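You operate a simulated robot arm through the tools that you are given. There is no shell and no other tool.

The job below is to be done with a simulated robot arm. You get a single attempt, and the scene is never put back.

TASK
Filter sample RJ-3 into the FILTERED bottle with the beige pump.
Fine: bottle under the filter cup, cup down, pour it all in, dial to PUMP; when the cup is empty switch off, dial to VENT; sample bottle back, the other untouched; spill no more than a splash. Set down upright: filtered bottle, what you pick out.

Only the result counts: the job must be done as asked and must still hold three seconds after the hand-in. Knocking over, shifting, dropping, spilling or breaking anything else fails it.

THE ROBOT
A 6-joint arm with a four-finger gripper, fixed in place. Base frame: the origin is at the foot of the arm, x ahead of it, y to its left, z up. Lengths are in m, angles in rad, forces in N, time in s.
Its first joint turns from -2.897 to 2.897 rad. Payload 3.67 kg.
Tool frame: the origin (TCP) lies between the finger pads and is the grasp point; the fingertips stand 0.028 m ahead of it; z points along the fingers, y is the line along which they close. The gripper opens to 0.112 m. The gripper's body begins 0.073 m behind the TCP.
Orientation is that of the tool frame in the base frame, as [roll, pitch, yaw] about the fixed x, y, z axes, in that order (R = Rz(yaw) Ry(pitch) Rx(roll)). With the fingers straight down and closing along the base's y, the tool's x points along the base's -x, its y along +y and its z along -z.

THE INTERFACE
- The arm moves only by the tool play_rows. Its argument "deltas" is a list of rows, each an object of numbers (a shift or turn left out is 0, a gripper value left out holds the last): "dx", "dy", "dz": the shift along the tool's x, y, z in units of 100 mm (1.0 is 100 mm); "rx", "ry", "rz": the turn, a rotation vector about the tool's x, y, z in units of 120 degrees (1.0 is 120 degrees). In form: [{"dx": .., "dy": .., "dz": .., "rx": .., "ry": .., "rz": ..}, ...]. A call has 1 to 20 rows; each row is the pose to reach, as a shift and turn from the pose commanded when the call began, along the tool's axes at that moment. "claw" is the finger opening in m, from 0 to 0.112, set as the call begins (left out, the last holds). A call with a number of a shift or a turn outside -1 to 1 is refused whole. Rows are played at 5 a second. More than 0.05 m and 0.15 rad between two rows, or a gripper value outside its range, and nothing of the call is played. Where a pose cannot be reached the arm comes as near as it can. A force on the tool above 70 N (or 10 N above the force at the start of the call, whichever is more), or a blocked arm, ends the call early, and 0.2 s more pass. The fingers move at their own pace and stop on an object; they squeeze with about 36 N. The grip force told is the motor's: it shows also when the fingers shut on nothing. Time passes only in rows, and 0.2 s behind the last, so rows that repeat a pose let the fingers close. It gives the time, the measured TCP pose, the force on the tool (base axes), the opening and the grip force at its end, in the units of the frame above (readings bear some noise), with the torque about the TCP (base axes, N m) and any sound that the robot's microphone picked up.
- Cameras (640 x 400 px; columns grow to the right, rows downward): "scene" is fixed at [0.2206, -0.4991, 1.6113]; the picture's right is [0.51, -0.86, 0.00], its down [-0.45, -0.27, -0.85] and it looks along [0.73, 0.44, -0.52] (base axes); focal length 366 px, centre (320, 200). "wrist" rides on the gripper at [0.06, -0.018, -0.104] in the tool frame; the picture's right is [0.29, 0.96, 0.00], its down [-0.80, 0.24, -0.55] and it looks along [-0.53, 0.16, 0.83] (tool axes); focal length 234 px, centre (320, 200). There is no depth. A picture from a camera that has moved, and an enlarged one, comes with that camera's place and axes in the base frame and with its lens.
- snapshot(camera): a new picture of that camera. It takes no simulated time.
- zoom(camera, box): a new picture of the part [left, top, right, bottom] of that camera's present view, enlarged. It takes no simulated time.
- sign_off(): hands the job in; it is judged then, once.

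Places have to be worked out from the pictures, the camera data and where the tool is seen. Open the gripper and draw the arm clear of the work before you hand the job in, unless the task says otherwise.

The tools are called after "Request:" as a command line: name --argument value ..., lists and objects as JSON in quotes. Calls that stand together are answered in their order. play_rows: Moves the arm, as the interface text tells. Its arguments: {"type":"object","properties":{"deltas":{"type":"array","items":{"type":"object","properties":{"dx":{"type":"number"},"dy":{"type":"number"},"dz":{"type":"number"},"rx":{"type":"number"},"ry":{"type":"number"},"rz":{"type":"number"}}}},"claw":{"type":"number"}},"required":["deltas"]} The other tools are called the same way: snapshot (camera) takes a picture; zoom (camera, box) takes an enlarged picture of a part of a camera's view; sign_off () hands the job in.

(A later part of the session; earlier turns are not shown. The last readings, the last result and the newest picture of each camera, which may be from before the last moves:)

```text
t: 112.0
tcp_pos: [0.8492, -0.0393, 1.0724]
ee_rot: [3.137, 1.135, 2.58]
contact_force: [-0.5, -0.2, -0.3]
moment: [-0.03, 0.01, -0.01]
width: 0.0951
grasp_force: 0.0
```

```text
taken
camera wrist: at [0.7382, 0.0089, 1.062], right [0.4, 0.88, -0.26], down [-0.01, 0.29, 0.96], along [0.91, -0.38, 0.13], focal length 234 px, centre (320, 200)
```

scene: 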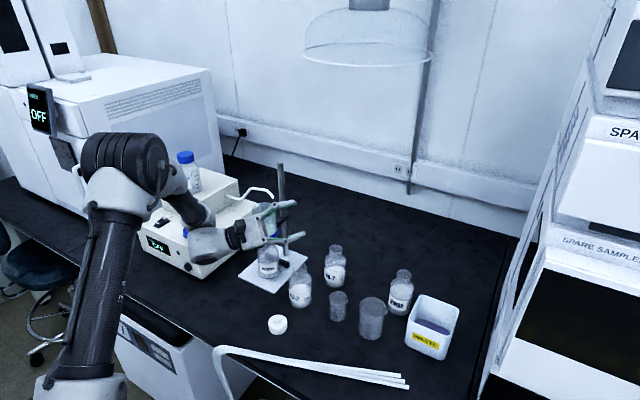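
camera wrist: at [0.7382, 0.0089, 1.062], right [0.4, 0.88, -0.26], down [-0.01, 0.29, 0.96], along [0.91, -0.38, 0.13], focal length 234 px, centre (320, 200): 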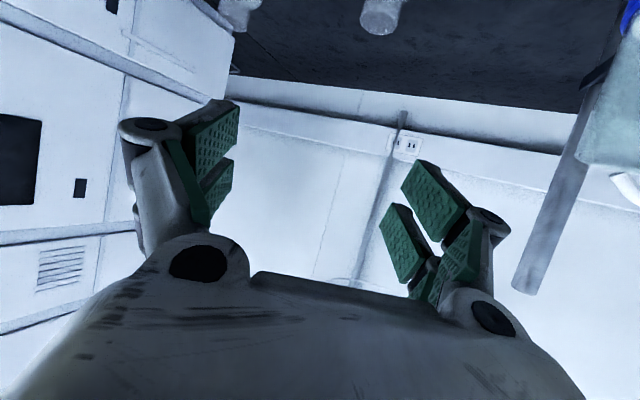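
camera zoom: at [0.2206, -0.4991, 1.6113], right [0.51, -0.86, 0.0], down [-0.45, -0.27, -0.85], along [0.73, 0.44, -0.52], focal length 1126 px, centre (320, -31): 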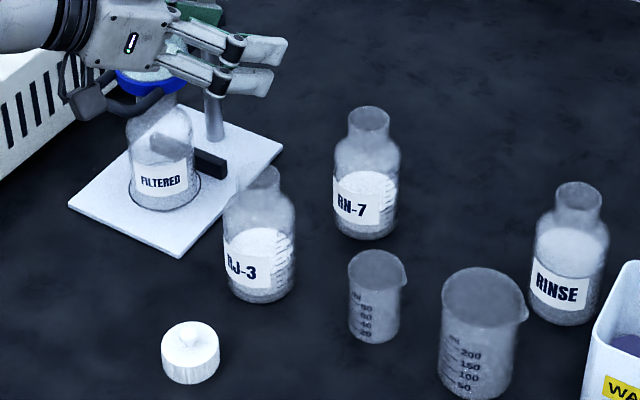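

RJ‑3 stands upright at about (0.87, −0.04). I'll come down above it to 0.97 and check the centring with the wrist camera.

Request:
play_rows --deltas '[{"dx": 0.171, "dy": 0.023, "dz": 0.118}, {"dx": 0.342, "dy": 0.046, "dz": 0.237}, {"dx": 0.513, "dy": 0.068, "dz": 0.355}, {"dx": 0.684, "dy": 0.091, "dz": 0.474}, {"dx": 0.855, "dy": 0.114, "dz": 0.592}, {"dx": 0.855, "dy": 0.114, "dz": 0.592}]'

Request:
play_rows --deltas '[{"dx": 0.136, "dz": 0.063}, {"dx": 0.272, "dz": 0.127}, {"dx": 0.408, "dz": 0.19}, {"dx": 0.544, "dz": 0.254}, {"dx": 0.544, "dz": 0.254}]'

Request:
snapshot --camera "wrist"

Request:
zoom --camera "scene" --box '[240, 210, 400, 340]'

```text
t: 113.4
tcp_pos: [0.8719, -0.039, 0.9689]
ee_rot: [3.139, 1.135, 2.582]
contact_force: [-0.5, -0.5, -0.6]
moment: [0.01, 0.0, 0.02]
width: 0.0947
grasp_force: 0.1
```

```text
t: 114.6
tcp_pos: [0.8715, -0.0386, 0.9093]
ee_rot: [3.141, 1.136, 2.582]
contact_force: [0.1, -0.6, 0.5]
moment: [-0.01, -0.01, 0.0]
width: 0.0948
grasp_force: 0.1
```

```text
taken
camera wrist: at [0.7597, 0.009, 0.899], right [0.4, 0.88, -0.26], down [-0.01, 0.29, 0.96], along [0.92, -0.38, 0.13], focal length 234 px, centre (320, 200)
```

wrist: 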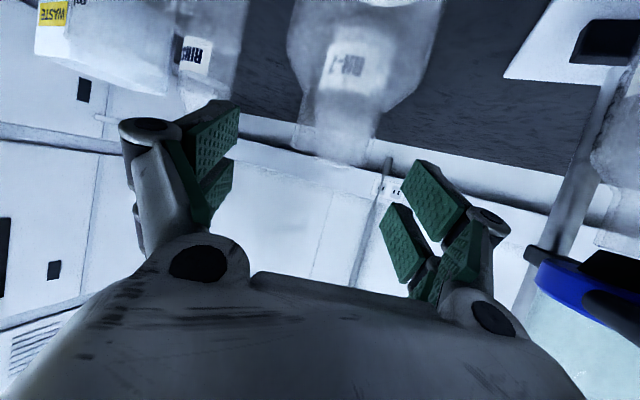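

```text
3.08 times, centred on (320, 275) of scene
camera zoom: at [0.2206, -0.4991, 1.6113], right [0.51, -0.86, 0.0], down [-0.45, -0.27, -0.85], along [0.73, 0.44, -0.52], focal length 1126 px, centre (320, -31)
```

zoom: 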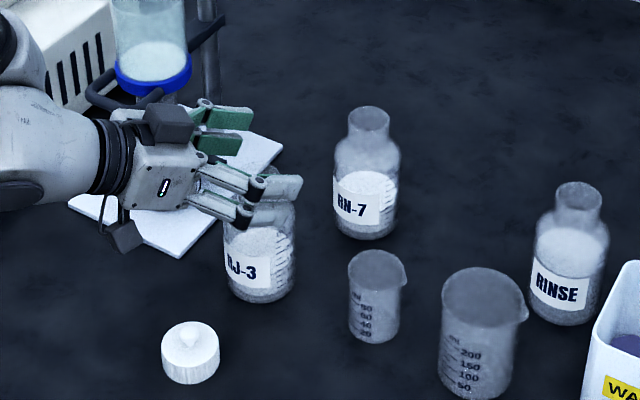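

RJ‑3 is centred within about 2 mm (bottle at 0.870, −0.036). Descending to body height.

Request:
play_rows --deltas '[{"dx": 0.163, "dy": 0.008, "dz": 0.076}, {"dx": 0.326, "dy": 0.016, "dz": 0.152}, {"dx": 0.489, "dy": 0.016, "dz": 0.228}, {"dx": 0.652, "dy": 0.016, "dz": 0.304}, {"dx": 0.815, "dy": 0.016, "dz": 0.38}, {"dx": 0.815, "dy": 0.016, "dz": 0.38}]'

Request:
snapshot --camera "wrist"

```text
t: 116.0
tcp_pos: [0.8718, -0.0361, 0.8197]
ee_rot: [3.137, 1.135, 2.582]
contact_force: [0.6, -0.4, 0.1]
moment: [-0.01, 0.02, -0.01]
width: 0.095
grasp_force: 0.0
```

```text
taken
camera wrist: at [0.7603, 0.0107, 0.8097], right [0.4, 0.88, -0.26], down [-0.01, 0.29, 0.96], along [0.92, -0.38, 0.13], focal length 234 px, centre (320, 200)
```

wrist: 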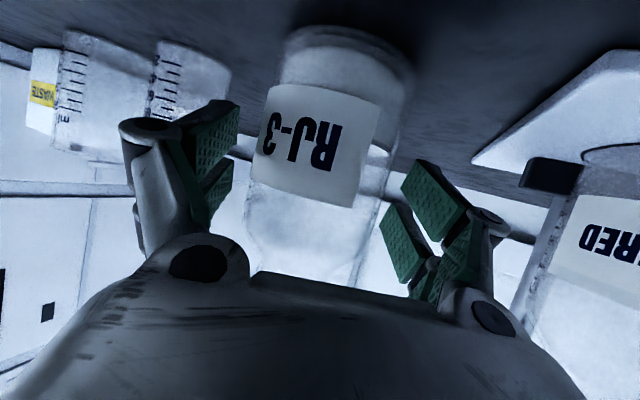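

The bottle is centred at the pads. Gripping, then lifting 2 cm to test the hold.

Request:
play_rows --claw 0.04 --deltas '[{"dx": 0}, {"dx": 0}, {"dx": 0}, {"dx": 0}, {"dx": 0}]'

Request:
play_rows --deltas '[{"dx": -0.045, "dz": -0.021}, {"dx": -0.091, "dz": -0.042}, {"dx": -0.136, "dz": -0.063}, {"dx": -0.181, "dz": -0.085}, {"dx": -0.181, "dz": -0.085}]'

Request:
snapshot --camera "wrist"

```text
t: 117.2
tcp_pos: [0.873, -0.0367, 0.8188]
ee_rot: [3.138, 1.136, 2.58]
contact_force: [-0.7, -0.6, 0.4]
moment: [-0.06, -0.03, 0.0]
width: 0.0684
grasp_force: 36.5
```

```text
t: 118.4
tcp_pos: [0.8727, -0.0377, 0.8397]
ee_rot: [3.138, 1.134, 2.581]
contact_force: [0.3, 0.4, -2.4]
moment: [0.0, 0.07, 0.01]
width: 0.0684
grasp_force: 36.1
```

```text
taken
camera wrist: at [0.7604, 0.0106, 0.8295], right [0.4, 0.88, -0.26], down [-0.01, 0.29, 0.96], along [0.91, -0.38, 0.13], focal length 234 px, centre (320, 200)
```

wrist: 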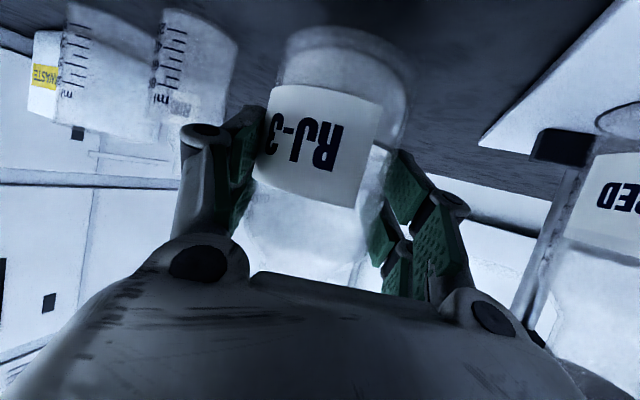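

The hold is solid: no slip and −2.4 N hanging. I'll lift RJ‑3 to about z=1.04, then carry it to the right-front side of the cup.

Request:
play_rows --deltas '[{"dx": -0.1, "dz": -0.047}, {"dx": -0.25, "dz": -0.117}, {"dx": -0.4, "dz": -0.187}, {"dx": -0.55, "dz": -0.257}, {"dx": -0.7, "dz": -0.327}, {"dx": -0.83, "dz": -0.387}, {"dx": -0.906, "dz": -0.423}, {"dx": -0.906, "dz": -0.423}]'

Request:
play_rows --deltas '[{"dx": -0.1, "dz": -0.047}, {"dx": -0.25, "dz": -0.117}, {"dx": -0.4, "dz": -0.187}, {"dx": -0.55, "dz": -0.257}, {"dx": -0.7, "dz": -0.327}, {"dx": -0.83, "dz": -0.387}, {"dx": -0.906, "dz": -0.423}, {"dx": -0.906, "dz": -0.423}]'

Request:
snapshot --camera "wrist"

Request:
snapshot --camera "scene"

```text
t: 120.2
tcp_pos: [0.8726, -0.0373, 0.94]
ee_rot: [3.14, 1.134, 2.583]
contact_force: [0.8, 0.4, -4.0]
moment: [-0.01, 0.03, 0.0]
width: 0.0684
grasp_force: 35.6
```

```text
t: 122.0
tcp_pos: [0.8722, -0.0365, 1.0404]
ee_rot: [3.137, 1.134, 2.581]
contact_force: [0.2, -0.1, -3.4]
moment: [0.01, 0.02, 0.0]
width: 0.0683
grasp_force: 36.2
```

```text
taken
camera wrist: at [0.7595, 0.0104, 1.0292], right [0.4, 0.88, -0.26], down [-0.01, 0.29, 0.96], along [0.91, -0.38, 0.13], focal length 234 px, centre (320, 200)
```

wrist: 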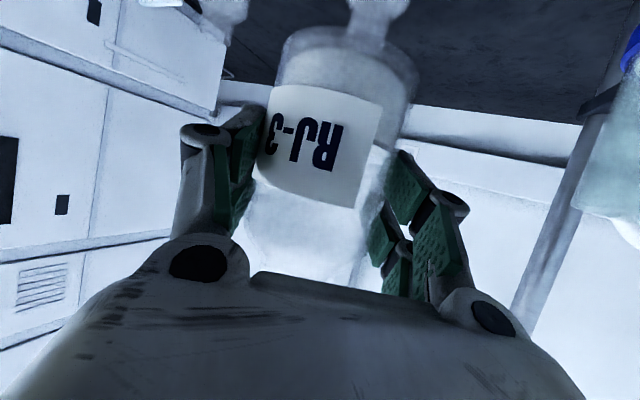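

```text
taken
```

scene: 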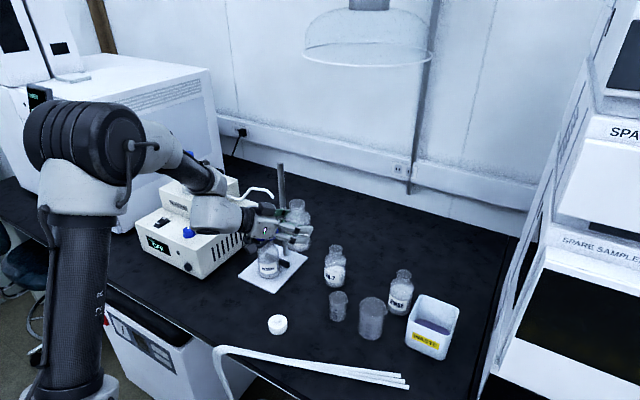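

RJ‑3 is upright in hand at z≈1.04. Moving it beside the cup (11.5 cm from its axis along the pour line).

Request:
play_rows --deltas '[{"dx": 0.012, "dy": 0.068, "dz": -0.066}, {"dx": 0.024, "dy": 0.137, "dz": -0.131}, {"dx": 0.036, "dy": 0.205, "dz": -0.197}, {"dx": 0.048, "dy": 0.273, "dz": -0.262}, {"dx": 0.06, "dy": 0.342, "dz": -0.328}, {"dx": 0.072, "dy": 0.41, "dz": -0.393}, {"dx": 0.072, "dy": 0.41, "dz": -0.393}]'

Request:
snapshot --camera "wrist"

Request:
zoom --camera "scene" --box '[210, 160, 330, 300]'

```text
t: 123.6
tcp_pos: [0.8608, 0.0177, 1.0491]
ee_rot: [3.14, 1.134, 2.582]
contact_force: [-0.4, 0.9, -3.0]
moment: [0.04, 0.0, 0.01]
width: 0.0685
grasp_force: 36.2
```

```text
taken
camera wrist: at [0.749, 0.0655, 1.0402], right [0.4, 0.88, -0.26], down [-0.01, 0.29, 0.96], along [0.91, -0.38, 0.13], focal length 234 px, centre (320, 200)
```

wrist: 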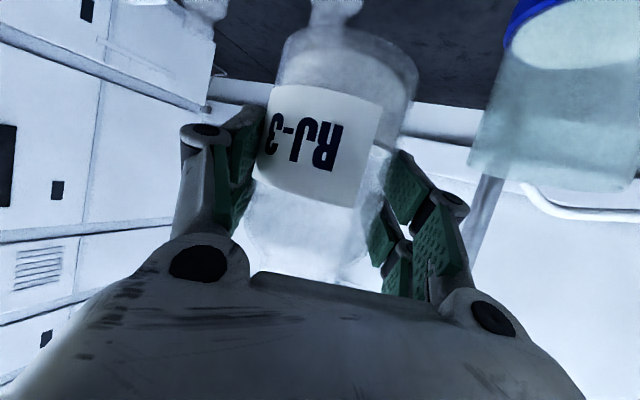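

```text
2.86 times, centred on (270, 230) of scene
camera zoom: at [0.2206, -0.4991, 1.6113], right [0.51, -0.86, 0.0], down [-0.45, -0.27, -0.85], along [0.73, 0.44, -0.52], focal length 1046 px, centre (463, 114)
```

zoom: 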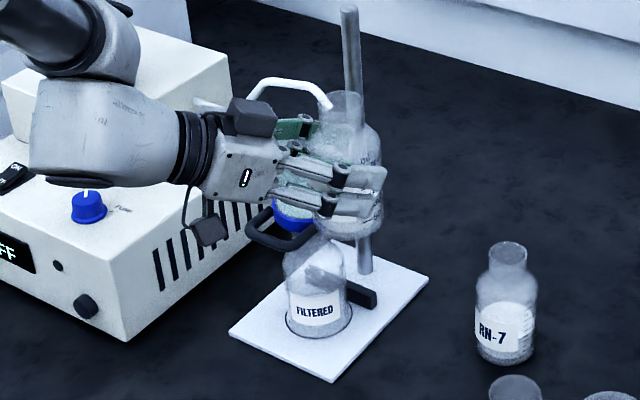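

The bottle mouth is about 7.8 cm above the grasp point and the rim at z≈1.013. I'll start with the dry part of the tilt, 0→50°, bringing the lip over the near side of the cup.

Request:
play_rows --deltas '[{"dx": 0.033, "dy": 0.024, "dz": 0.015, "rx": 0.0147, "rz": -0.0315}, {"dx": 0.065, "dy": 0.049, "dz": 0.031, "rx": 0.0294, "rz": -0.0629}, {"dx": 0.098, "dy": 0.073, "dz": 0.046, "rx": 0.044, "rz": -0.0944}, {"dx": 0.131, "dy": 0.097, "dz": 0.061, "rx": 0.0587, "rz": -0.1259}, {"dx": 0.163, "dy": 0.121, "dz": 0.076, "rx": 0.0734, "rz": -0.1573}, {"dx": 0.196, "dy": 0.146, "dz": 0.092, "rx": 0.0881, "rz": -0.1888}, {"dx": 0.229, "dy": 0.17, "dz": 0.107, "rx": 0.1027, "rz": -0.2203}, {"dx": 0.261, "dy": 0.194, "dz": 0.122, "rx": 0.1174, "rz": -0.2517}, {"dx": 0.294, "dy": 0.218, "dz": 0.137, "rx": 0.1321, "rz": -0.2832}, {"dx": 0.327, "dy": 0.243, "dz": 0.153, "rx": 0.1468, "rz": -0.3147}, {"dx": 0.359, "dy": 0.267, "dz": 0.168, "rx": 0.1614, "rz": -0.3461}, {"dx": 0.392, "dy": 0.291, "dz": 0.183, "rx": 0.1761, "rz": -0.3776}, {"dx": 0.392, "dy": 0.291, "dz": 0.183, "rx": 0.1761, "rz": -0.3776}]'

Request:
snapshot --camera "wrist"

Request:
zoom --camera "scene" --box '[220, 170, 310, 270]'

```text
t: 126.4
tcp_pos: [0.8772, 0.0441, 1.0078]
ee_rot: [-1.913, 0.623, -2.675]
contact_force: [0.4, 0.2, -2.6]
moment: [0.02, 0.04, -0.02]
width: 0.0685
grasp_force: 36.0
```

```text
taken
camera wrist: at [0.7635, 0.0895, 1.0141], right [0.12, 0.42, -0.9], down [0.33, 0.84, 0.43], along [0.94, -0.35, -0.04], focal length 234 px, centre (320, 200)
```

wrist: 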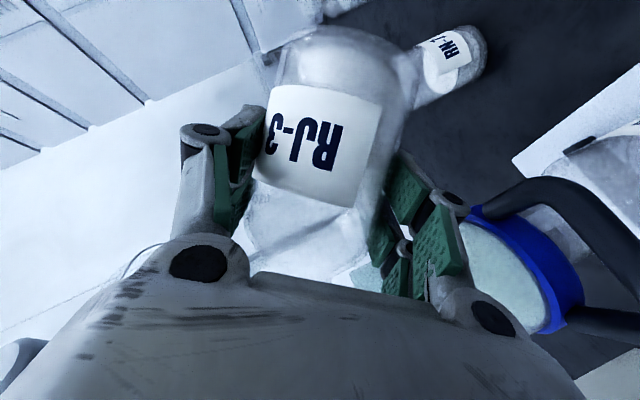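

```text
4.00 times, centred on (265, 220) of scene
camera zoom: at [0.2206, -0.4991, 1.6113], right [0.51, -0.86, 0.0], down [-0.45, -0.27, -0.85], along [0.73, 0.44, -0.52], focal length 1464 px, centre (540, 120)
```

zoom: 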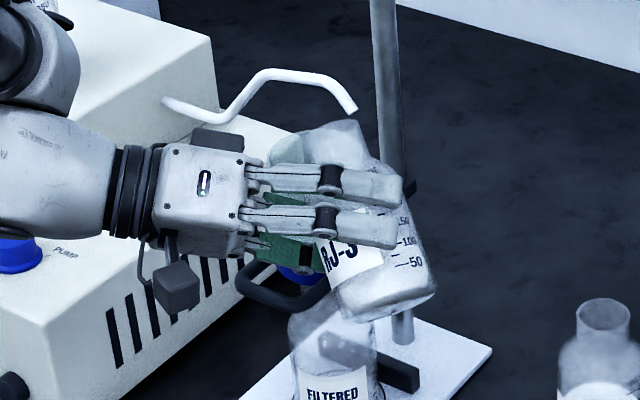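

The mouth is above the cup with clearance and no contact. Continuing slowly from 50° to 70°, keeping the lip at the same point over the cup.

Request:
play_rows --deltas '[{"dx": -0.006, "dy": -0.027, "dz": -0.003, "rx": 0.007, "rz": -0.0151}, {"dx": -0.014, "dy": -0.054, "dz": -0.006, "rx": 0.0141, "rz": -0.0302}, {"dx": -0.022, "dy": -0.08, "dz": -0.01, "rx": 0.0211, "rz": -0.0453}, {"dx": -0.032, "dy": -0.107, "dz": -0.015, "rx": 0.0282, "rz": -0.0604}, {"dx": -0.042, "dy": -0.132, "dz": -0.019, "rx": 0.0352, "rz": -0.0755}, {"dx": -0.053, "dy": -0.158, "dz": -0.025, "rx": 0.0423, "rz": -0.0906}, {"dx": -0.064, "dy": -0.182, "dz": -0.03, "rx": 0.0493, "rz": -0.1057}, {"dx": -0.076, "dy": -0.207, "dz": -0.035, "rx": 0.0563, "rz": -0.1208}, {"dx": -0.09, "dy": -0.232, "dz": -0.042, "rx": 0.0634, "rz": -0.136}, {"dx": -0.102, "dy": -0.255, "dz": -0.048, "rx": 0.0704, "rz": -0.1511}, {"dx": -0.102, "dy": -0.255, "dz": -0.048, "rx": 0.0704, "rz": -0.1511}]'

Request:
snapshot --camera "wrist"

Request:
zoom --camera "scene" --box '[220, 170, 310, 270]'

```text
t: 128.8
tcp_pos: [0.8727, 0.0363, 1.0329]
ee_rot: [-1.725, 0.315, -2.591]
contact_force: [0.2, -0.1, -2.5]
moment: [0.02, -0.01, -0.01]
width: 0.0685
grasp_force: 35.9
```

```text
taken
camera wrist: at [0.7616, 0.086, 1.0473], right [-0.06, 0.14, -0.99], down [0.38, 0.92, 0.1], along [0.92, -0.37, -0.11], focal length 234 px, centre (320, 200)
```

wrist: 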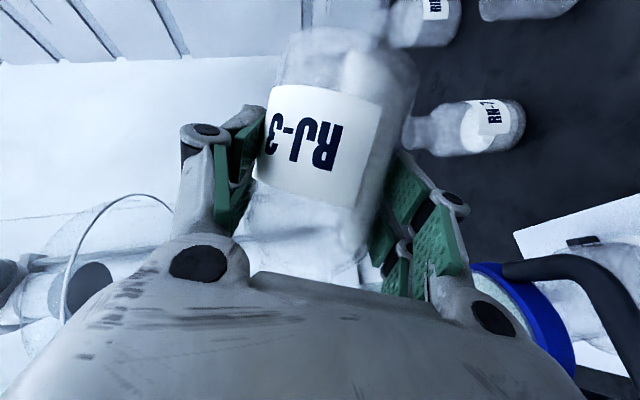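

```text
4.00 times, centred on (265, 220) of scene
camera zoom: at [0.2206, -0.4991, 1.6113], right [0.51, -0.86, 0.0], down [-0.45, -0.27, -0.85], along [0.73, 0.44, -0.52], focal length 1464 px, centre (540, 120)
```

zoom: 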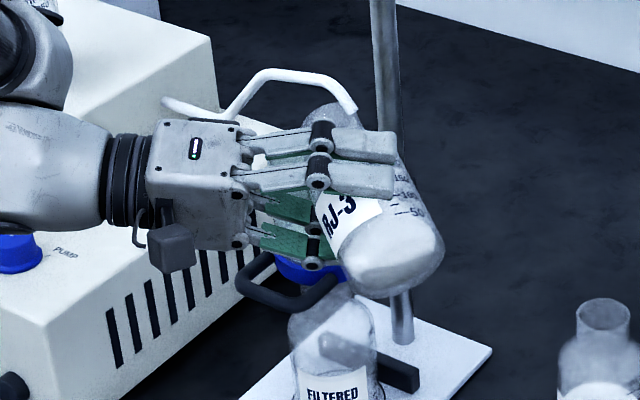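

Still no flow, with the mouth over the cup. Now the pouring range, very slowly: 70°→80° at one degree per row.

Request:
play_rows --deltas '[{"dx": -0.003, "dy": -0.013, "dz": -0.002, "rx": 0.0035, "rz": -0.0076}, {"dx": -0.007, "dy": -0.027, "dz": -0.003, "rx": 0.007, "rz": -0.0151}, {"dx": -0.01, "dy": -0.04, "dz": -0.005, "rx": 0.0106, "rz": -0.0227}, {"dx": -0.014, "dy": -0.054, "dz": -0.007, "rx": 0.0141, "rz": -0.0302}, {"dx": -0.018, "dy": -0.067, "dz": -0.009, "rx": 0.0176, "rz": -0.0378}, {"dx": -0.023, "dy": -0.08, "dz": -0.011, "rx": 0.0211, "rz": -0.0453}, {"dx": -0.027, "dy": -0.093, "dz": -0.013, "rx": 0.0247, "rz": -0.0529}, {"dx": -0.032, "dy": -0.107, "dz": -0.015, "rx": 0.0282, "rz": -0.0604}, {"dx": -0.037, "dy": -0.12, "dz": -0.017, "rx": 0.0317, "rz": -0.068}, {"dx": -0.042, "dy": -0.133, "dz": -0.019, "rx": 0.0352, "rz": -0.0755}, {"dx": -0.042, "dy": -0.133, "dz": -0.019, "rx": 0.0352, "rz": -0.0755}]'

Request:
zoom --camera "scene" --box '[220, 170, 310, 270]'

Request:
snapshot --camera "wrist"

```text
t: 131.2
tcp_pos: [0.872, 0.0375, 1.0467]
ee_rot: [-1.645, 0.16, -2.57]
contact_force: [-0.8, 0.4, -2.8]
moment: [0.05, 0.0, -0.02]
width: 0.0681
grasp_force: 36.2
```

```text
4.00 times, centred on (265, 220) of scene
camera zoom: at [0.2206, -0.4991, 1.6113], right [0.51, -0.86, 0.0], down [-0.45, -0.27, -0.85], along [0.73, 0.44, -0.52], focal length 1464 px, centre (540, 120)
```

zoom: 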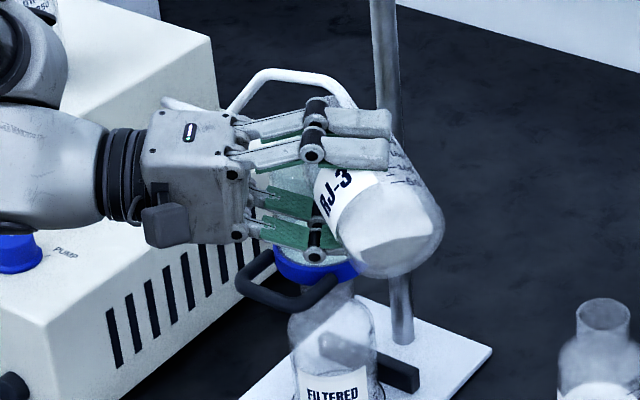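

```text
taken
camera wrist: at [0.7625, 0.088, 1.0636], right [-0.15, -0.01, -0.99], down [0.38, 0.92, -0.07], along [0.91, -0.39, -0.14], focal length 234 px, centre (320, 200)
```

wrist: 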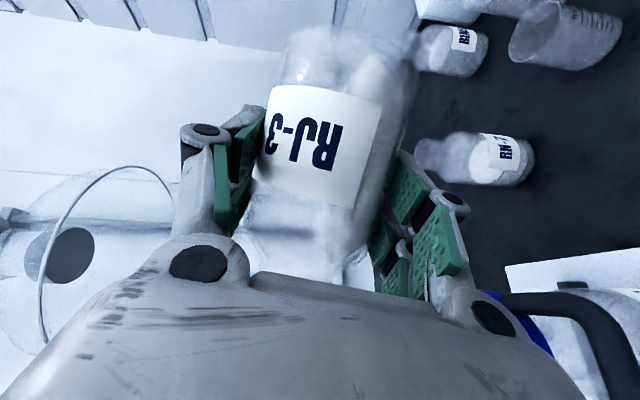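

The liquid wedge is still behind the neck at 80°. Continuing 80°→90° at one degree per row with a pause at the end.

Request:
play_rows --deltas '[{"dx": -0.003, "dy": -0.013, "dz": -0.002, "rx": 0.0035, "rz": -0.0076}, {"dx": -0.007, "dy": -0.026, "dz": -0.003, "rx": 0.007, "rz": -0.0151}, {"dx": -0.011, "dy": -0.04, "dz": -0.005, "rx": 0.0106, "rz": -0.0227}, {"dx": -0.015, "dy": -0.053, "dz": -0.007, "rx": 0.0141, "rz": -0.0302}, {"dx": -0.019, "dy": -0.067, "dz": -0.009, "rx": 0.0176, "rz": -0.0378}, {"dx": -0.023, "dy": -0.081, "dz": -0.01, "rx": 0.0211, "rz": -0.0453}, {"dx": -0.027, "dy": -0.094, "dz": -0.012, "rx": 0.0247, "rz": -0.0529}, {"dx": -0.031, "dy": -0.106, "dz": -0.014, "rx": 0.0282, "rz": -0.0604}, {"dx": -0.037, "dy": -0.119, "dz": -0.017, "rx": 0.0317, "rz": -0.068}, {"dx": -0.042, "dy": -0.132, "dz": -0.019, "rx": 0.0352, "rz": -0.0755}, {"dx": -0.042, "dy": -0.132, "dz": -0.019, "rx": 0.0352, "rz": -0.0755}]'

Request:
zoom --camera "scene" --box '[220, 170, 310, 270]'

Request:
snapshot --camera "wrist"

```text
t: 133.6
tcp_pos: [0.8738, 0.0373, 1.0615]
ee_rot: [-1.571, 0.001, -2.565]
contact_force: [0.0, 0.4, -3.1]
moment: [0.03, -0.01, 0.03]
width: 0.0686
grasp_force: 36.2
```

```text
4.00 times, centred on (265, 220) of scene
camera zoom: at [0.2206, -0.4991, 1.6113], right [0.51, -0.86, 0.0], down [-0.45, -0.27, -0.85], along [0.73, 0.44, -0.52], focal length 1464 px, centre (540, 120)
```

zoom: 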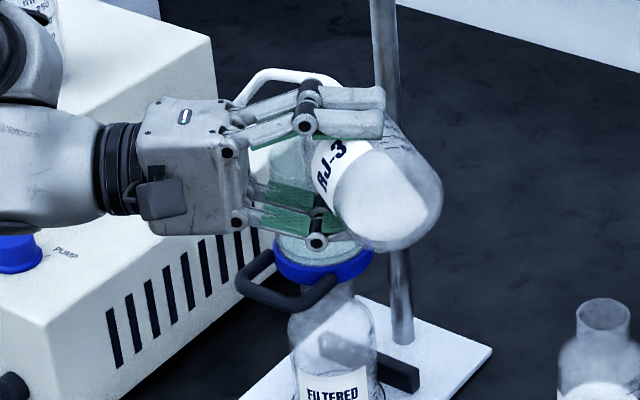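

```text
taken
camera wrist: at [0.7658, 0.0923, 1.0797], right [-0.24, -0.16, -0.96], down [0.37, 0.9, -0.24], along [0.9, -0.41, -0.16], focal length 234 px, centre (320, 200)
```

wrist: 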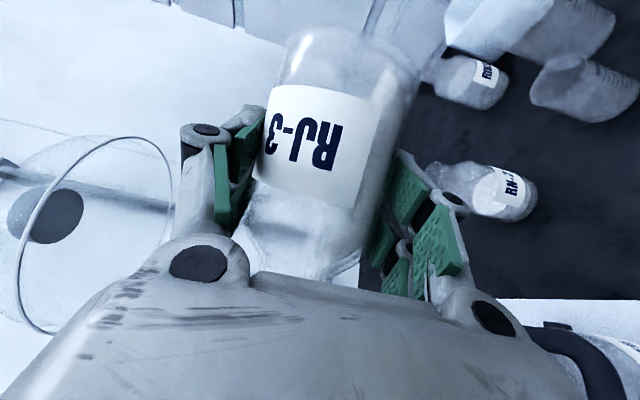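

At 90° the liquid has moved forward along the lower side. Continuing 90°→100° at the same slow rate and watching the weight.

Request:
play_rows --deltas '[{"dx": -0.003, "dy": -0.013, "dz": -0.002, "rx": 0.0035, "rz": -0.0076}, {"dx": -0.006, "dy": -0.027, "dz": -0.003, "rx": 0.007, "rz": -0.0151}, {"dx": -0.01, "dy": -0.04, "dz": -0.005, "rx": 0.0106, "rz": -0.0227}, {"dx": -0.015, "dy": -0.054, "dz": -0.007, "rx": 0.0141, "rz": -0.0302}, {"dx": -0.018, "dy": -0.067, "dz": -0.009, "rx": 0.0176, "rz": -0.0378}, {"dx": -0.022, "dy": -0.081, "dz": -0.01, "rx": 0.0211, "rz": -0.0453}, {"dx": -0.027, "dy": -0.094, "dz": -0.012, "rx": 0.0247, "rz": -0.0529}, {"dx": -0.032, "dy": -0.107, "dz": -0.015, "rx": 0.0282, "rz": -0.0604}, {"dx": -0.037, "dy": -0.12, "dz": -0.017, "rx": 0.0317, "rz": -0.068}, {"dx": -0.042, "dy": -0.132, "dz": -0.019, "rx": 0.0352, "rz": -0.0755}, {"dx": -0.042, "dy": -0.132, "dz": -0.019, "rx": 0.0352, "rz": -0.0755}]'

Request:
zoom --camera "scene" --box '[220, 170, 310, 270]'

Request:
snapshot --camera "wrist"

```text
t: 136.0
tcp_pos: [0.8762, 0.0414, 1.0734]
ee_rot: [-1.497, -0.158, -2.571]
contact_force: [0.7, 0.4, -3.3]
moment: [0.02, -0.02, 0.0]
width: 0.0683
grasp_force: 36.6
```

```text
4.00 times, centred on (265, 220) of scene
camera zoom: at [0.2206, -0.4991, 1.6113], right [0.51, -0.86, 0.0], down [-0.45, -0.27, -0.85], along [0.73, 0.44, -0.52], focal length 1464 px, centre (540, 120)
```

zoom: 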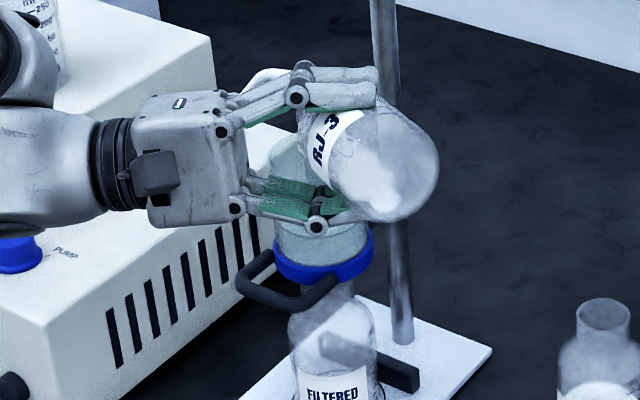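

```text
taken
camera wrist: at [0.7699, 0.0988, 1.0943], right [-0.33, -0.29, -0.9], down [0.34, 0.85, -0.4], along [0.88, -0.43, -0.18], focal length 234 px, centre (320, 200)
```

wrist: 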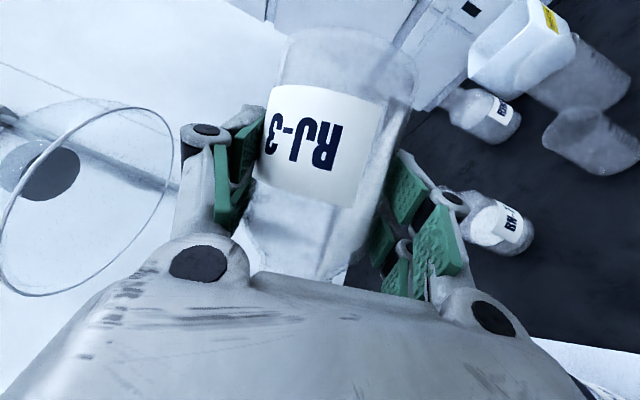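

The liquid in the bottle is visibly shrinking, with nothing spilled on the plate. Continuing the same motion about the lip, 100°→118°.

Request:
play_rows --deltas '[{"dx": -0.003, "dy": -0.013, "dz": -0.002, "rx": 0.0035, "rz": -0.0076}, {"dx": -0.007, "dy": -0.027, "dz": -0.003, "rx": 0.007, "rz": -0.0151}, {"dx": -0.01, "dy": -0.04, "dz": -0.005, "rx": 0.0106, "rz": -0.0227}, {"dx": -0.014, "dy": -0.054, "dz": -0.007, "rx": 0.0141, "rz": -0.0302}, {"dx": -0.018, "dy": -0.067, "dz": -0.009, "rx": 0.0176, "rz": -0.0378}, {"dx": -0.023, "dy": -0.08, "dz": -0.011, "rx": 0.0211, "rz": -0.0453}, {"dx": -0.027, "dy": -0.093, "dz": -0.013, "rx": 0.0247, "rz": -0.0529}, {"dx": -0.032, "dy": -0.107, "dz": -0.015, "rx": 0.0282, "rz": -0.0604}, {"dx": -0.037, "dy": -0.12, "dz": -0.017, "rx": 0.0317, "rz": -0.068}, {"dx": -0.042, "dy": -0.133, "dz": -0.019, "rx": 0.0352, "rz": -0.0755}, {"dx": -0.047, "dy": -0.146, "dz": -0.022, "rx": 0.0387, "rz": -0.0831}, {"dx": -0.053, "dy": -0.158, "dz": -0.025, "rx": 0.0423, "rz": -0.0906}, {"dx": -0.058, "dy": -0.17, "dz": -0.027, "rx": 0.0458, "rz": -0.0982}, {"dx": -0.064, "dy": -0.183, "dz": -0.03, "rx": 0.0493, "rz": -0.1057}, {"dx": -0.07, "dy": -0.196, "dz": -0.033, "rx": 0.0528, "rz": -0.1133}, {"dx": -0.077, "dy": -0.208, "dz": -0.036, "rx": 0.0563, "rz": -0.1208}, {"dx": -0.083, "dy": -0.221, "dz": -0.038, "rx": 0.0599, "rz": -0.1284}, {"dx": -0.089, "dy": -0.233, "dz": -0.041, "rx": 0.0634, "rz": -0.136}, {"dx": -0.089, "dy": -0.233, "dz": -0.041, "rx": 0.0634, "rz": -0.136}]'

Request:
zoom --camera "scene" --box '[220, 170, 310, 270]'

Request:
snapshot --camera "wrist"

```text
t: 140.0
tcp_pos: [0.8843, 0.0541, 1.0966]
ee_rot: [-1.351, -0.438, -2.614]
contact_force: [-0.5, 0.2, -2.0]
moment: [0.02, 0.01, -0.02]
width: 0.0684
grasp_force: 36.2
```

```text
4.00 times, centred on (265, 220) of scene
camera zoom: at [0.2206, -0.4991, 1.6113], right [0.51, -0.86, 0.0], down [-0.45, -0.27, -0.85], along [0.73, 0.44, -0.52], focal length 1464 px, centre (540, 120)
```

zoom: 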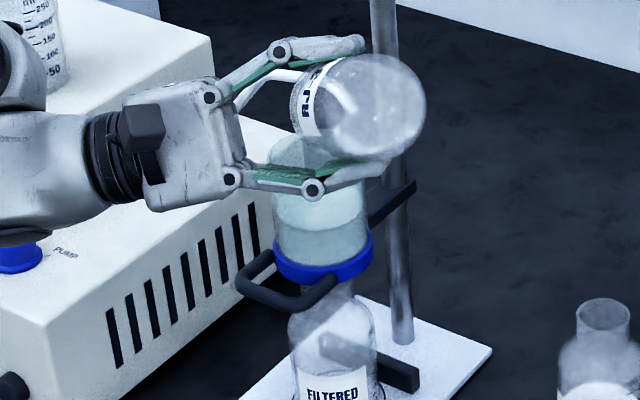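

```text
taken
camera wrist: at [0.7803, 0.1156, 1.1167], right [-0.46, -0.51, -0.72], down [0.25, 0.71, -0.66], along [0.85, -0.48, -0.2], focal length 234 px, centre (320, 200)
```

wrist: 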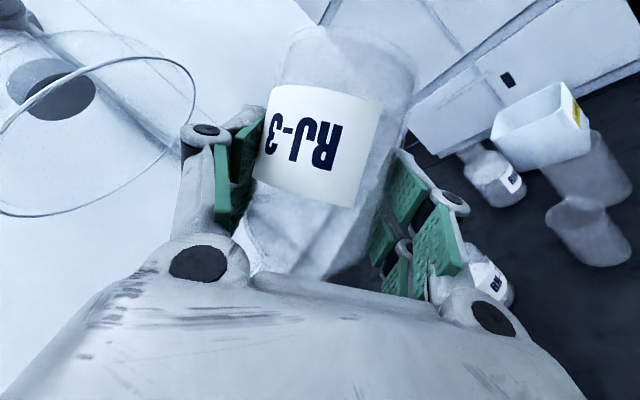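

The cup now holds the liquid and the bottle looks nearly empty (force down to −2.0 N). I'll go on to about 135° and hold a moment to drain the last drops.

Request:
play_rows --deltas '[{"dx": -0.003, "dy": -0.013, "dz": -0.002, "rx": 0.0035, "rz": -0.0076}, {"dx": -0.007, "dy": -0.027, "dz": -0.003, "rx": 0.007, "rz": -0.0151}, {"dx": -0.01, "dy": -0.04, "dz": -0.005, "rx": 0.0106, "rz": -0.0227}, {"dx": -0.014, "dy": -0.054, "dz": -0.007, "rx": 0.0141, "rz": -0.0302}, {"dx": -0.018, "dy": -0.067, "dz": -0.009, "rx": 0.0176, "rz": -0.0378}, {"dx": -0.023, "dy": -0.08, "dz": -0.011, "rx": 0.0211, "rz": -0.0453}, {"dx": -0.027, "dy": -0.093, "dz": -0.013, "rx": 0.0247, "rz": -0.0529}, {"dx": -0.032, "dy": -0.107, "dz": -0.015, "rx": 0.0282, "rz": -0.0604}, {"dx": -0.037, "dy": -0.12, "dz": -0.017, "rx": 0.0317, "rz": -0.068}, {"dx": -0.042, "dy": -0.133, "dz": -0.019, "rx": 0.0352, "rz": -0.0755}, {"dx": -0.047, "dy": -0.146, "dz": -0.022, "rx": 0.0387, "rz": -0.0831}, {"dx": -0.053, "dy": -0.158, "dz": -0.025, "rx": 0.0423, "rz": -0.0906}, {"dx": -0.058, "dy": -0.17, "dz": -0.027, "rx": 0.0458, "rz": -0.0982}, {"dx": -0.064, "dy": -0.183, "dz": -0.03, "rx": 0.0493, "rz": -0.1057}, {"dx": -0.07, "dy": -0.196, "dz": -0.033, "rx": 0.0528, "rz": -0.1133}, {"dx": -0.077, "dy": -0.208, "dz": -0.036, "rx": 0.0563, "rz": -0.1208}, {"dx": -0.083, "dy": -0.221, "dz": -0.038, "rx": 0.0599, "rz": -0.1284}, {"dx": -0.083, "dy": -0.221, "dz": -0.038, "rx": 0.0599, "rz": -0.1284}, {"dx": -0.083, "dy": -0.221, "dz": -0.038, "rx": 0.0599, "rz": -0.1284}, {"dx": -0.083, "dy": -0.221, "dz": -0.038, "rx": 0.0599, "rz": -0.1284}]'

Request:
play_rows --deltas '[{"dx": 0}, {"dx": 0}, {"dx": 0}, {"dx": 0}, {"dx": 0}, {"dx": 0}, {"dx": 0}, {"dx": 0}, {"dx": 0}, {"dx": 0}]'

Request:
zoom --camera "scene" --box '[220, 170, 310, 270]'

Request:
zoom --camera "wrist" --box '[180, 10, 460, 290]'

```text
t: 144.2
tcp_pos: [0.8698, 0.0464, 1.0831]
ee_rot: [-1.173, -0.692, -2.708]
contact_force: [0.7, 0.5, -2.3]
moment: [0.05, 0.03, 0.0]
width: 0.0682
grasp_force: 35.7
out of reach, approached as far as the arm can: row 11, 12, 13, 14, 15, 16, 17, 18, 19, 20
```

```text
t: 146.4
tcp_pos: [0.8692, 0.0459, 1.0845]
ee_rot: [-1.173, -0.692, -2.705]
contact_force: [0.3, -0.1, -1.7]
moment: [0.05, -0.01, -0.01]
width: 0.0685
grasp_force: 35.9
```

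```text
4.00 times, centred on (265, 220) of scene
camera zoom: at [0.2206, -0.4991, 1.6113], right [0.51, -0.86, 0.0], down [-0.45, -0.27, -0.85], along [0.73, 0.44, -0.52], focal length 1464 px, centre (540, 120)
```

zoom: 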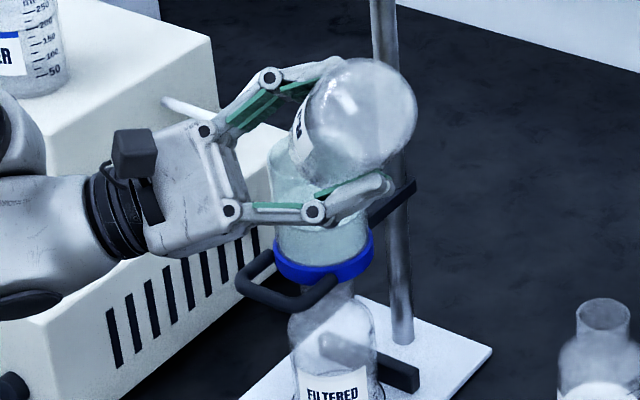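

```text
1.43 times, centred on (320, 150) of wrist
camera zoom: at [0.7693, 0.1135, 1.1039], right [-0.56, -0.67, -0.5], down [0.13, 0.52, -0.84], along [0.82, -0.53, -0.2], focal length 334 px, centre (320, 271)
```

zoom: 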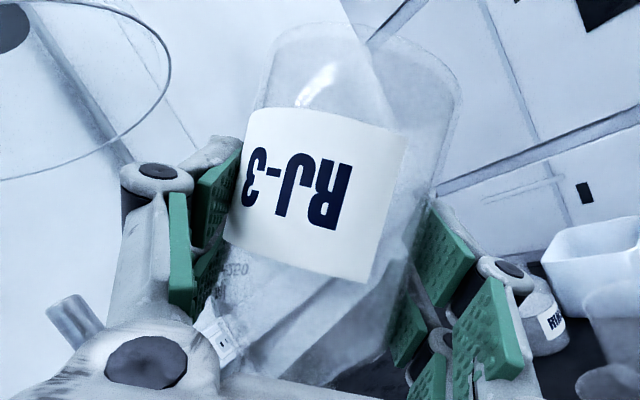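

The last few degrees ran into a joint limit and pulled the mouth back toward the near rim, but nothing touches and the bottle looks empty. I'll raise a little and roll back to 120°, bringing the lip over the cup again.

Request:
play_rows --deltas '[{"dx": 0.064, "dy": -0.071, "dz": 0.03}, {"dx": 0.128, "dy": -0.141, "dz": 0.06}, {"dx": 0.083, "dy": -0.177, "dz": 0.072, "rx": -0.0176, "rz": 0.0378}, {"dx": 0.026, "dy": -0.198, "dz": 0.078, "rx": -0.0352, "rz": 0.0755}, {"dx": -0.047, "dy": -0.199, "dz": 0.069, "rx": -0.0528, "rz": 0.1133}, {"dx": -0.047, "dy": -0.199, "dz": 0.069, "rx": -0.0528, "rz": 0.1133}]'

Request:
zoom --camera "scene" --box '[220, 170, 310, 300]'

Request:
snapshot --camera "wrist"

```text
t: 147.8
tcp_pos: [0.8849, 0.0543, 1.0952]
ee_rot: [-1.333, -0.469, -2.622]
contact_force: [0.5, -0.1, -2.0]
moment: [0.04, -0.02, 0.01]
width: 0.0684
grasp_force: 36.3
out of reach, approached as far as the arm can: row 1, 2
```

```text
3.08 times, centred on (265, 235) of scene
camera zoom: at [0.2206, -0.4991, 1.6113], right [0.51, -0.86, 0.0], down [-0.45, -0.27, -0.85], along [0.73, 0.44, -0.52], focal length 1126 px, centre (489, 92)
```

zoom: 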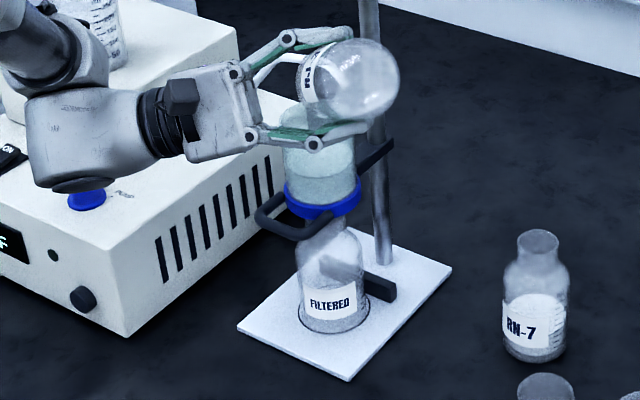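

```text
taken
camera wrist: at [0.7817, 0.1184, 1.1167], right [-0.48, -0.53, -0.7], down [0.24, 0.69, -0.68], along [0.85, -0.49, -0.2], focal length 234 px, centre (320, 200)
```

wrist: 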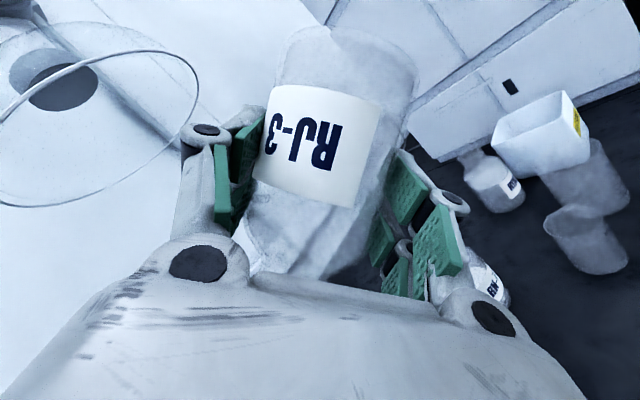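

Back at 120° over the cup, and no spill is visible. I'll zoom in to check that the bottle is empty, the cup filled, and the plate dry.

Request:
zoom --camera "scene" --box '[250, 175, 300, 235]'

Request:
zoom --camera "wrist" --box '[220, 10, 440, 290]'

Request:
zoom --camera "scene" --box '[230, 220, 310, 310]'

```text
6.67 times, centred on (275, 205) of scene
camera zoom: at [0.2206, -0.4991, 1.6113], right [0.51, -0.86, 0.0], down [-0.45, -0.27, -0.85], along [0.73, 0.44, -0.52], focal length 2440 px, centre (620, 167)
```

zoom: 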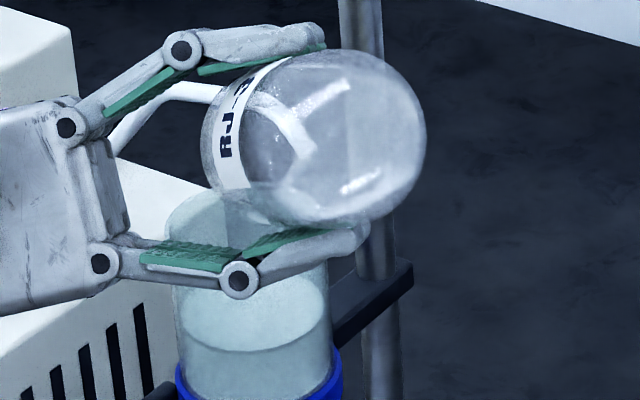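

```text
1.43 times, centred on (330, 150) of wrist
camera zoom: at [0.7817, 0.1184, 1.1167], right [-0.48, -0.53, -0.7], down [0.24, 0.69, -0.68], along [0.85, -0.49, -0.2], focal length 334 px, centre (306, 271)
```

zoom: 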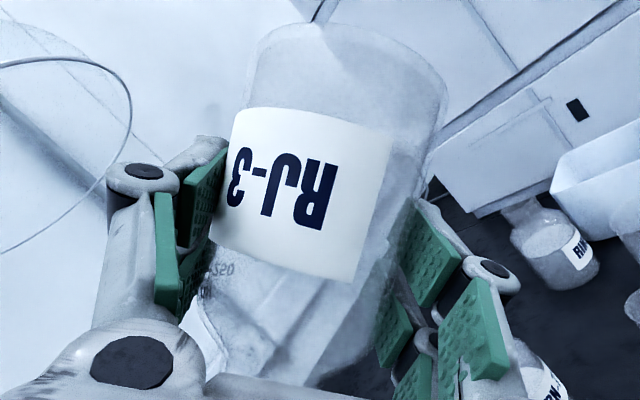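

```text
4.44 times, centred on (270, 265) of scene
camera zoom: at [0.2206, -0.4991, 1.6113], right [0.51, -0.86, 0.0], down [-0.45, -0.27, -0.85], along [0.73, 0.44, -0.52], focal length 1626 px, centre (542, -89)
```

zoom: 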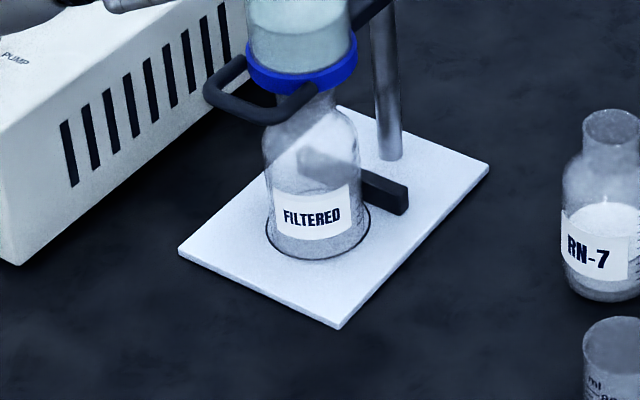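

The bottle is empty, the cup is filled to less than half, and the plate is dry. Rolling the bottle back about its lip from 120° to 50°.

Request:
play_rows --deltas '[{"dx": 0.013, "dy": 0.069, "dz": 0.006, "rx": -0.0176, "rz": 0.0378}, {"dx": 0.02, "dy": 0.138, "dz": 0.009, "rx": -0.0352, "rz": 0.0755}, {"dx": 0.022, "dy": 0.209, "dz": 0.01, "rx": -0.0528, "rz": 0.1133}, {"dx": 0.018, "dy": 0.279, "dz": 0.008, "rx": -0.0704, "rz": 0.1511}, {"dx": 0.008, "dy": 0.348, "dz": 0.004, "rx": -0.088, "rz": 0.1888}, {"dx": -0.006, "dy": 0.416, "dz": -0.003, "rx": -0.1057, "rz": 0.2266}, {"dx": -0.026, "dy": 0.482, "dz": -0.012, "rx": -0.1233, "rz": 0.2643}, {"dx": -0.053, "dy": 0.547, "dz": -0.025, "rx": -0.1409, "rz": 0.3021}, {"dx": -0.082, "dy": 0.609, "dz": -0.038, "rx": -0.1585, "rz": 0.3399}, {"dx": -0.118, "dy": 0.667, "dz": -0.055, "rx": -0.1761, "rz": 0.3776}, {"dx": -0.157, "dy": 0.722, "dz": -0.073, "rx": -0.1937, "rz": 0.4154}, {"dx": -0.2, "dy": 0.773, "dz": -0.093, "rx": -0.2113, "rz": 0.4532}, {"dx": -0.247, "dy": 0.82, "dz": -0.115, "rx": -0.2289, "rz": 0.4909}, {"dx": -0.299, "dy": 0.861, "dz": -0.139, "rx": -0.2465, "rz": 0.5287}, {"dx": -0.299, "dy": 0.861, "dz": -0.139, "rx": -0.2465, "rz": 0.5287}]'

```text
t: 151.0
tcp_pos: [0.8761, 0.0441, 1.0041]
ee_rot: [-1.913, 0.622, -2.676]
contact_force: [-0.4, 1.0, -2.4]
moment: [0.05, 0.0, 0.04]
width: 0.068
grasp_force: 35.9
```

Back at 50° in the expected place. Now I roll upright while moving away from the cup.

Request:
play_rows --deltas '[{"dx": -0.005, "dy": -0.052, "dz": -0.002, "rx": -0.0176, "rz": 0.0378}, {"dx": -0.01, "dy": -0.104, "dz": -0.005, "rx": -0.0352, "rz": 0.0755}, {"dx": -0.015, "dy": -0.155, "dz": -0.007, "rx": -0.0528, "rz": 0.1133}, {"dx": -0.02, "dy": -0.207, "dz": -0.009, "rx": -0.0704, "rz": 0.1511}, {"dx": -0.025, "dy": -0.259, "dz": -0.012, "rx": -0.088, "rz": 0.1888}, {"dx": -0.03, "dy": -0.311, "dz": -0.014, "rx": -0.1057, "rz": 0.2266}, {"dx": -0.035, "dy": -0.363, "dz": -0.016, "rx": -0.1233, "rz": 0.2643}, {"dx": -0.04, "dy": -0.414, "dz": -0.018, "rx": -0.1409, "rz": 0.3021}, {"dx": -0.045, "dy": -0.466, "dz": -0.021, "rx": -0.1585, "rz": 0.3399}, {"dx": -0.05, "dy": -0.518, "dz": -0.023, "rx": -0.1761, "rz": 0.3776}, {"dx": -0.05, "dy": -0.518, "dz": -0.023, "rx": -0.1761, "rz": 0.3776}]'

Request:
snapshot --camera "wrist"

Request:
zoom --camera "scene" --box '[220, 160, 320, 300]'

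```text
t: 153.4
tcp_pos: [0.862, 0.0187, 1.047]
ee_rot: [3.138, 1.134, 2.579]
contact_force: [-0.1, -0.3, -2.7]
moment: [0.02, -0.01, 0.0]
width: 0.0683
grasp_force: 35.7
```

```text
taken
camera wrist: at [0.7493, 0.0656, 1.0381], right [0.4, 0.88, -0.26], down [-0.01, 0.29, 0.96], along [0.91, -0.38, 0.13], focal length 234 px, centre (320, 200)
```

wrist: 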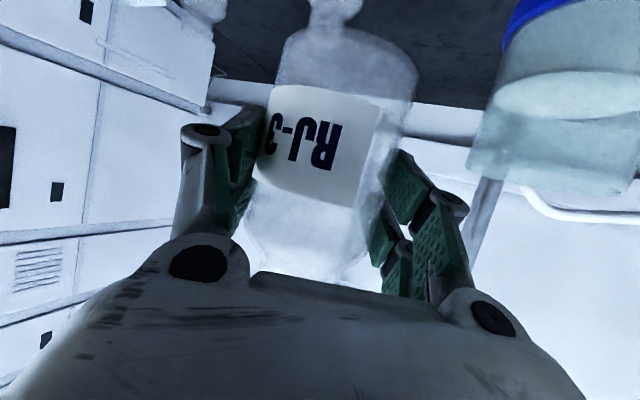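

```text
2.86 times, centred on (270, 230) of scene
camera zoom: at [0.2206, -0.4991, 1.6113], right [0.51, -0.86, 0.0], down [-0.45, -0.27, -0.85], along [0.73, 0.44, -0.52], focal length 1046 px, centre (463, 114)
```

zoom: 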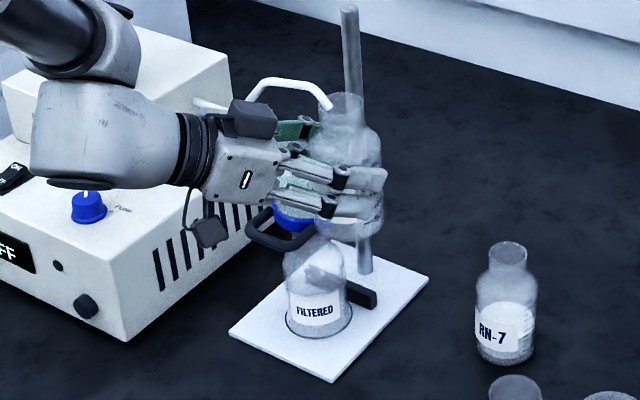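

The bottle is upright and empty in hand, and the cup holds the sample. I'll take RJ‑3 back to the interim spot to regrip it for its crowded home place.

Request:
play_rows --deltas '[{"dx": -0.032, "dy": -0.082, "dz": 0.069}, {"dx": -0.065, "dy": -0.164, "dz": 0.139}, {"dx": -0.097, "dy": -0.247, "dz": 0.208}, {"dx": -0.13, "dy": -0.329, "dz": 0.278}, {"dx": -0.162, "dy": -0.411, "dz": 0.347}, {"dx": -0.162, "dy": -0.411, "dz": 0.347}]'

Request:
play_rows --deltas '[{"dx": 0.181, "dz": 0.085}, {"dx": 0.363, "dz": 0.169}, {"dx": 0.544, "dz": 0.254}, {"dx": 0.725, "dz": 0.338}, {"dx": 0.906, "dz": 0.423}, {"dx": 0.906, "dz": 0.423}]'

Request:
play_rows --deltas '[{"dx": 0.181, "dz": 0.085}, {"dx": 0.363, "dz": 0.169}, {"dx": 0.544, "dz": 0.254}, {"dx": 0.725, "dz": 0.338}, {"dx": 0.87, "dz": 0.406}, {"dx": 0.996, "dz": 0.465}, {"dx": 0.996, "dz": 0.465}]'

```text
t: 154.8
tcp_pos: [0.873, -0.037, 1.0482]
ee_rot: [3.137, 1.135, 2.583]
contact_force: [0.2, 0.7, -2.3]
moment: [0.02, 0.01, 0.0]
width: 0.0683
grasp_force: 36.0
```

```text
t: 156.2
tcp_pos: [0.8718, -0.0362, 0.9474]
ee_rot: [3.137, 1.134, 2.581]
contact_force: [0.5, 0.5, -1.0]
moment: [0.01, 0.02, 0.0]
width: 0.0681
grasp_force: 35.7
```

```text
t: 157.8
tcp_pos: [0.8712, -0.0368, 0.839]
ee_rot: [3.138, 1.133, 2.581]
contact_force: [-0.6, -0.7, -2.0]
moment: [0.04, 0.05, 0.03]
width: 0.0682
grasp_force: 35.8
```

At z≈0.839 with the foot about 2 cm above the bench. Lowering to just above, then feeling for contact.

Request:
play_rows --deltas '[{"dx": 0.05, "dz": 0.023}, {"dx": 0.1, "dz": 0.047}, {"dx": 0.145, "dz": 0.068}, {"dx": 0.145, "dz": 0.068}]'

Request:
play_rows --deltas '[{"dx": 0.014, "dz": 0.006}, {"dx": 0.027, "dz": 0.0127}, {"dx": 0.027, "dz": 0.0127}]'

```text
t: 158.8
tcp_pos: [0.8717, -0.0358, 0.8229]
ee_rot: [3.138, 1.135, 2.581]
contact_force: [-0.5, 0.6, -1.8]
moment: [0.0, 0.0, -0.01]
width: 0.0684
grasp_force: 35.7
```

```text
t: 159.6
tcp_pos: [0.8727, -0.0363, 0.8201]
ee_rot: [3.14, 1.135, 2.579]
contact_force: [-1.0, -0.9, 10.3]
moment: [0.14, 0.38, 0.06]
width: 0.0679
grasp_force: 35.8
```

The bench carries it (10 N). Opening and rising straight off the bottle.

Request:
play_rows --claw 0.095 --deltas '[{"dx": 0}, {"dx": 0}, {"dx": 0}, {"dx": 0}]'

Request:
play_rows --deltas '[{"dx": -0.1, "dz": -0.047}, {"dx": -0.25, "dz": -0.117}, {"dx": -0.4, "dz": -0.187}, {"dx": -0.55, "dz": -0.257}, {"dx": -0.7, "dz": -0.327}, {"dx": -0.85, "dz": -0.396}, {"dx": -0.997, "dz": -0.465}, {"dx": -0.997, "dz": -0.465}]'

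Request:
play_rows --deltas '[{"dx": -0.2, "dz": -0.093}, {"dx": -0.4, "dz": -0.187}, {"dx": -0.544, "dz": -0.254}, {"dx": -0.544, "dz": -0.254}]'

Request:
zoom --camera "scene" --box '[220, 180, 400, 340]'

```text
t: 160.6
tcp_pos: [0.8724, -0.0369, 0.8199]
ee_rot: [3.138, 1.136, 2.582]
contact_force: [0.5, 0.1, 0.0]
moment: [-0.03, -0.02, 0.04]
width: 0.0949
grasp_force: 0.1
```

```text
t: 162.4
tcp_pos: [0.8727, -0.0357, 0.9287]
ee_rot: [3.14, 1.134, 2.581]
contact_force: [0.3, -1.3, -0.2]
moment: [0.01, 0.02, 0.02]
width: 0.0949
grasp_force: 0.1
```

```text
t: 163.4
tcp_pos: [0.8718, -0.0359, 0.9891]
ee_rot: [3.138, 1.136, 2.582]
contact_force: [-0.9, -0.1, -0.6]
moment: [0.0, 0.02, -0.01]
width: 0.0951
grasp_force: 0.0
```

```text
2.50 times, centred on (310, 260) of scene
camera zoom: at [0.2206, -0.4991, 1.6113], right [0.51, -0.86, 0.0], down [-0.45, -0.27, -0.85], along [0.73, 0.44, -0.52], focal length 915 px, centre (345, 50)
```

zoom: 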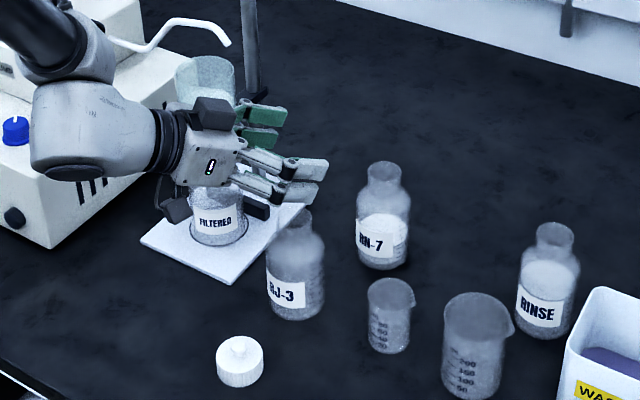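

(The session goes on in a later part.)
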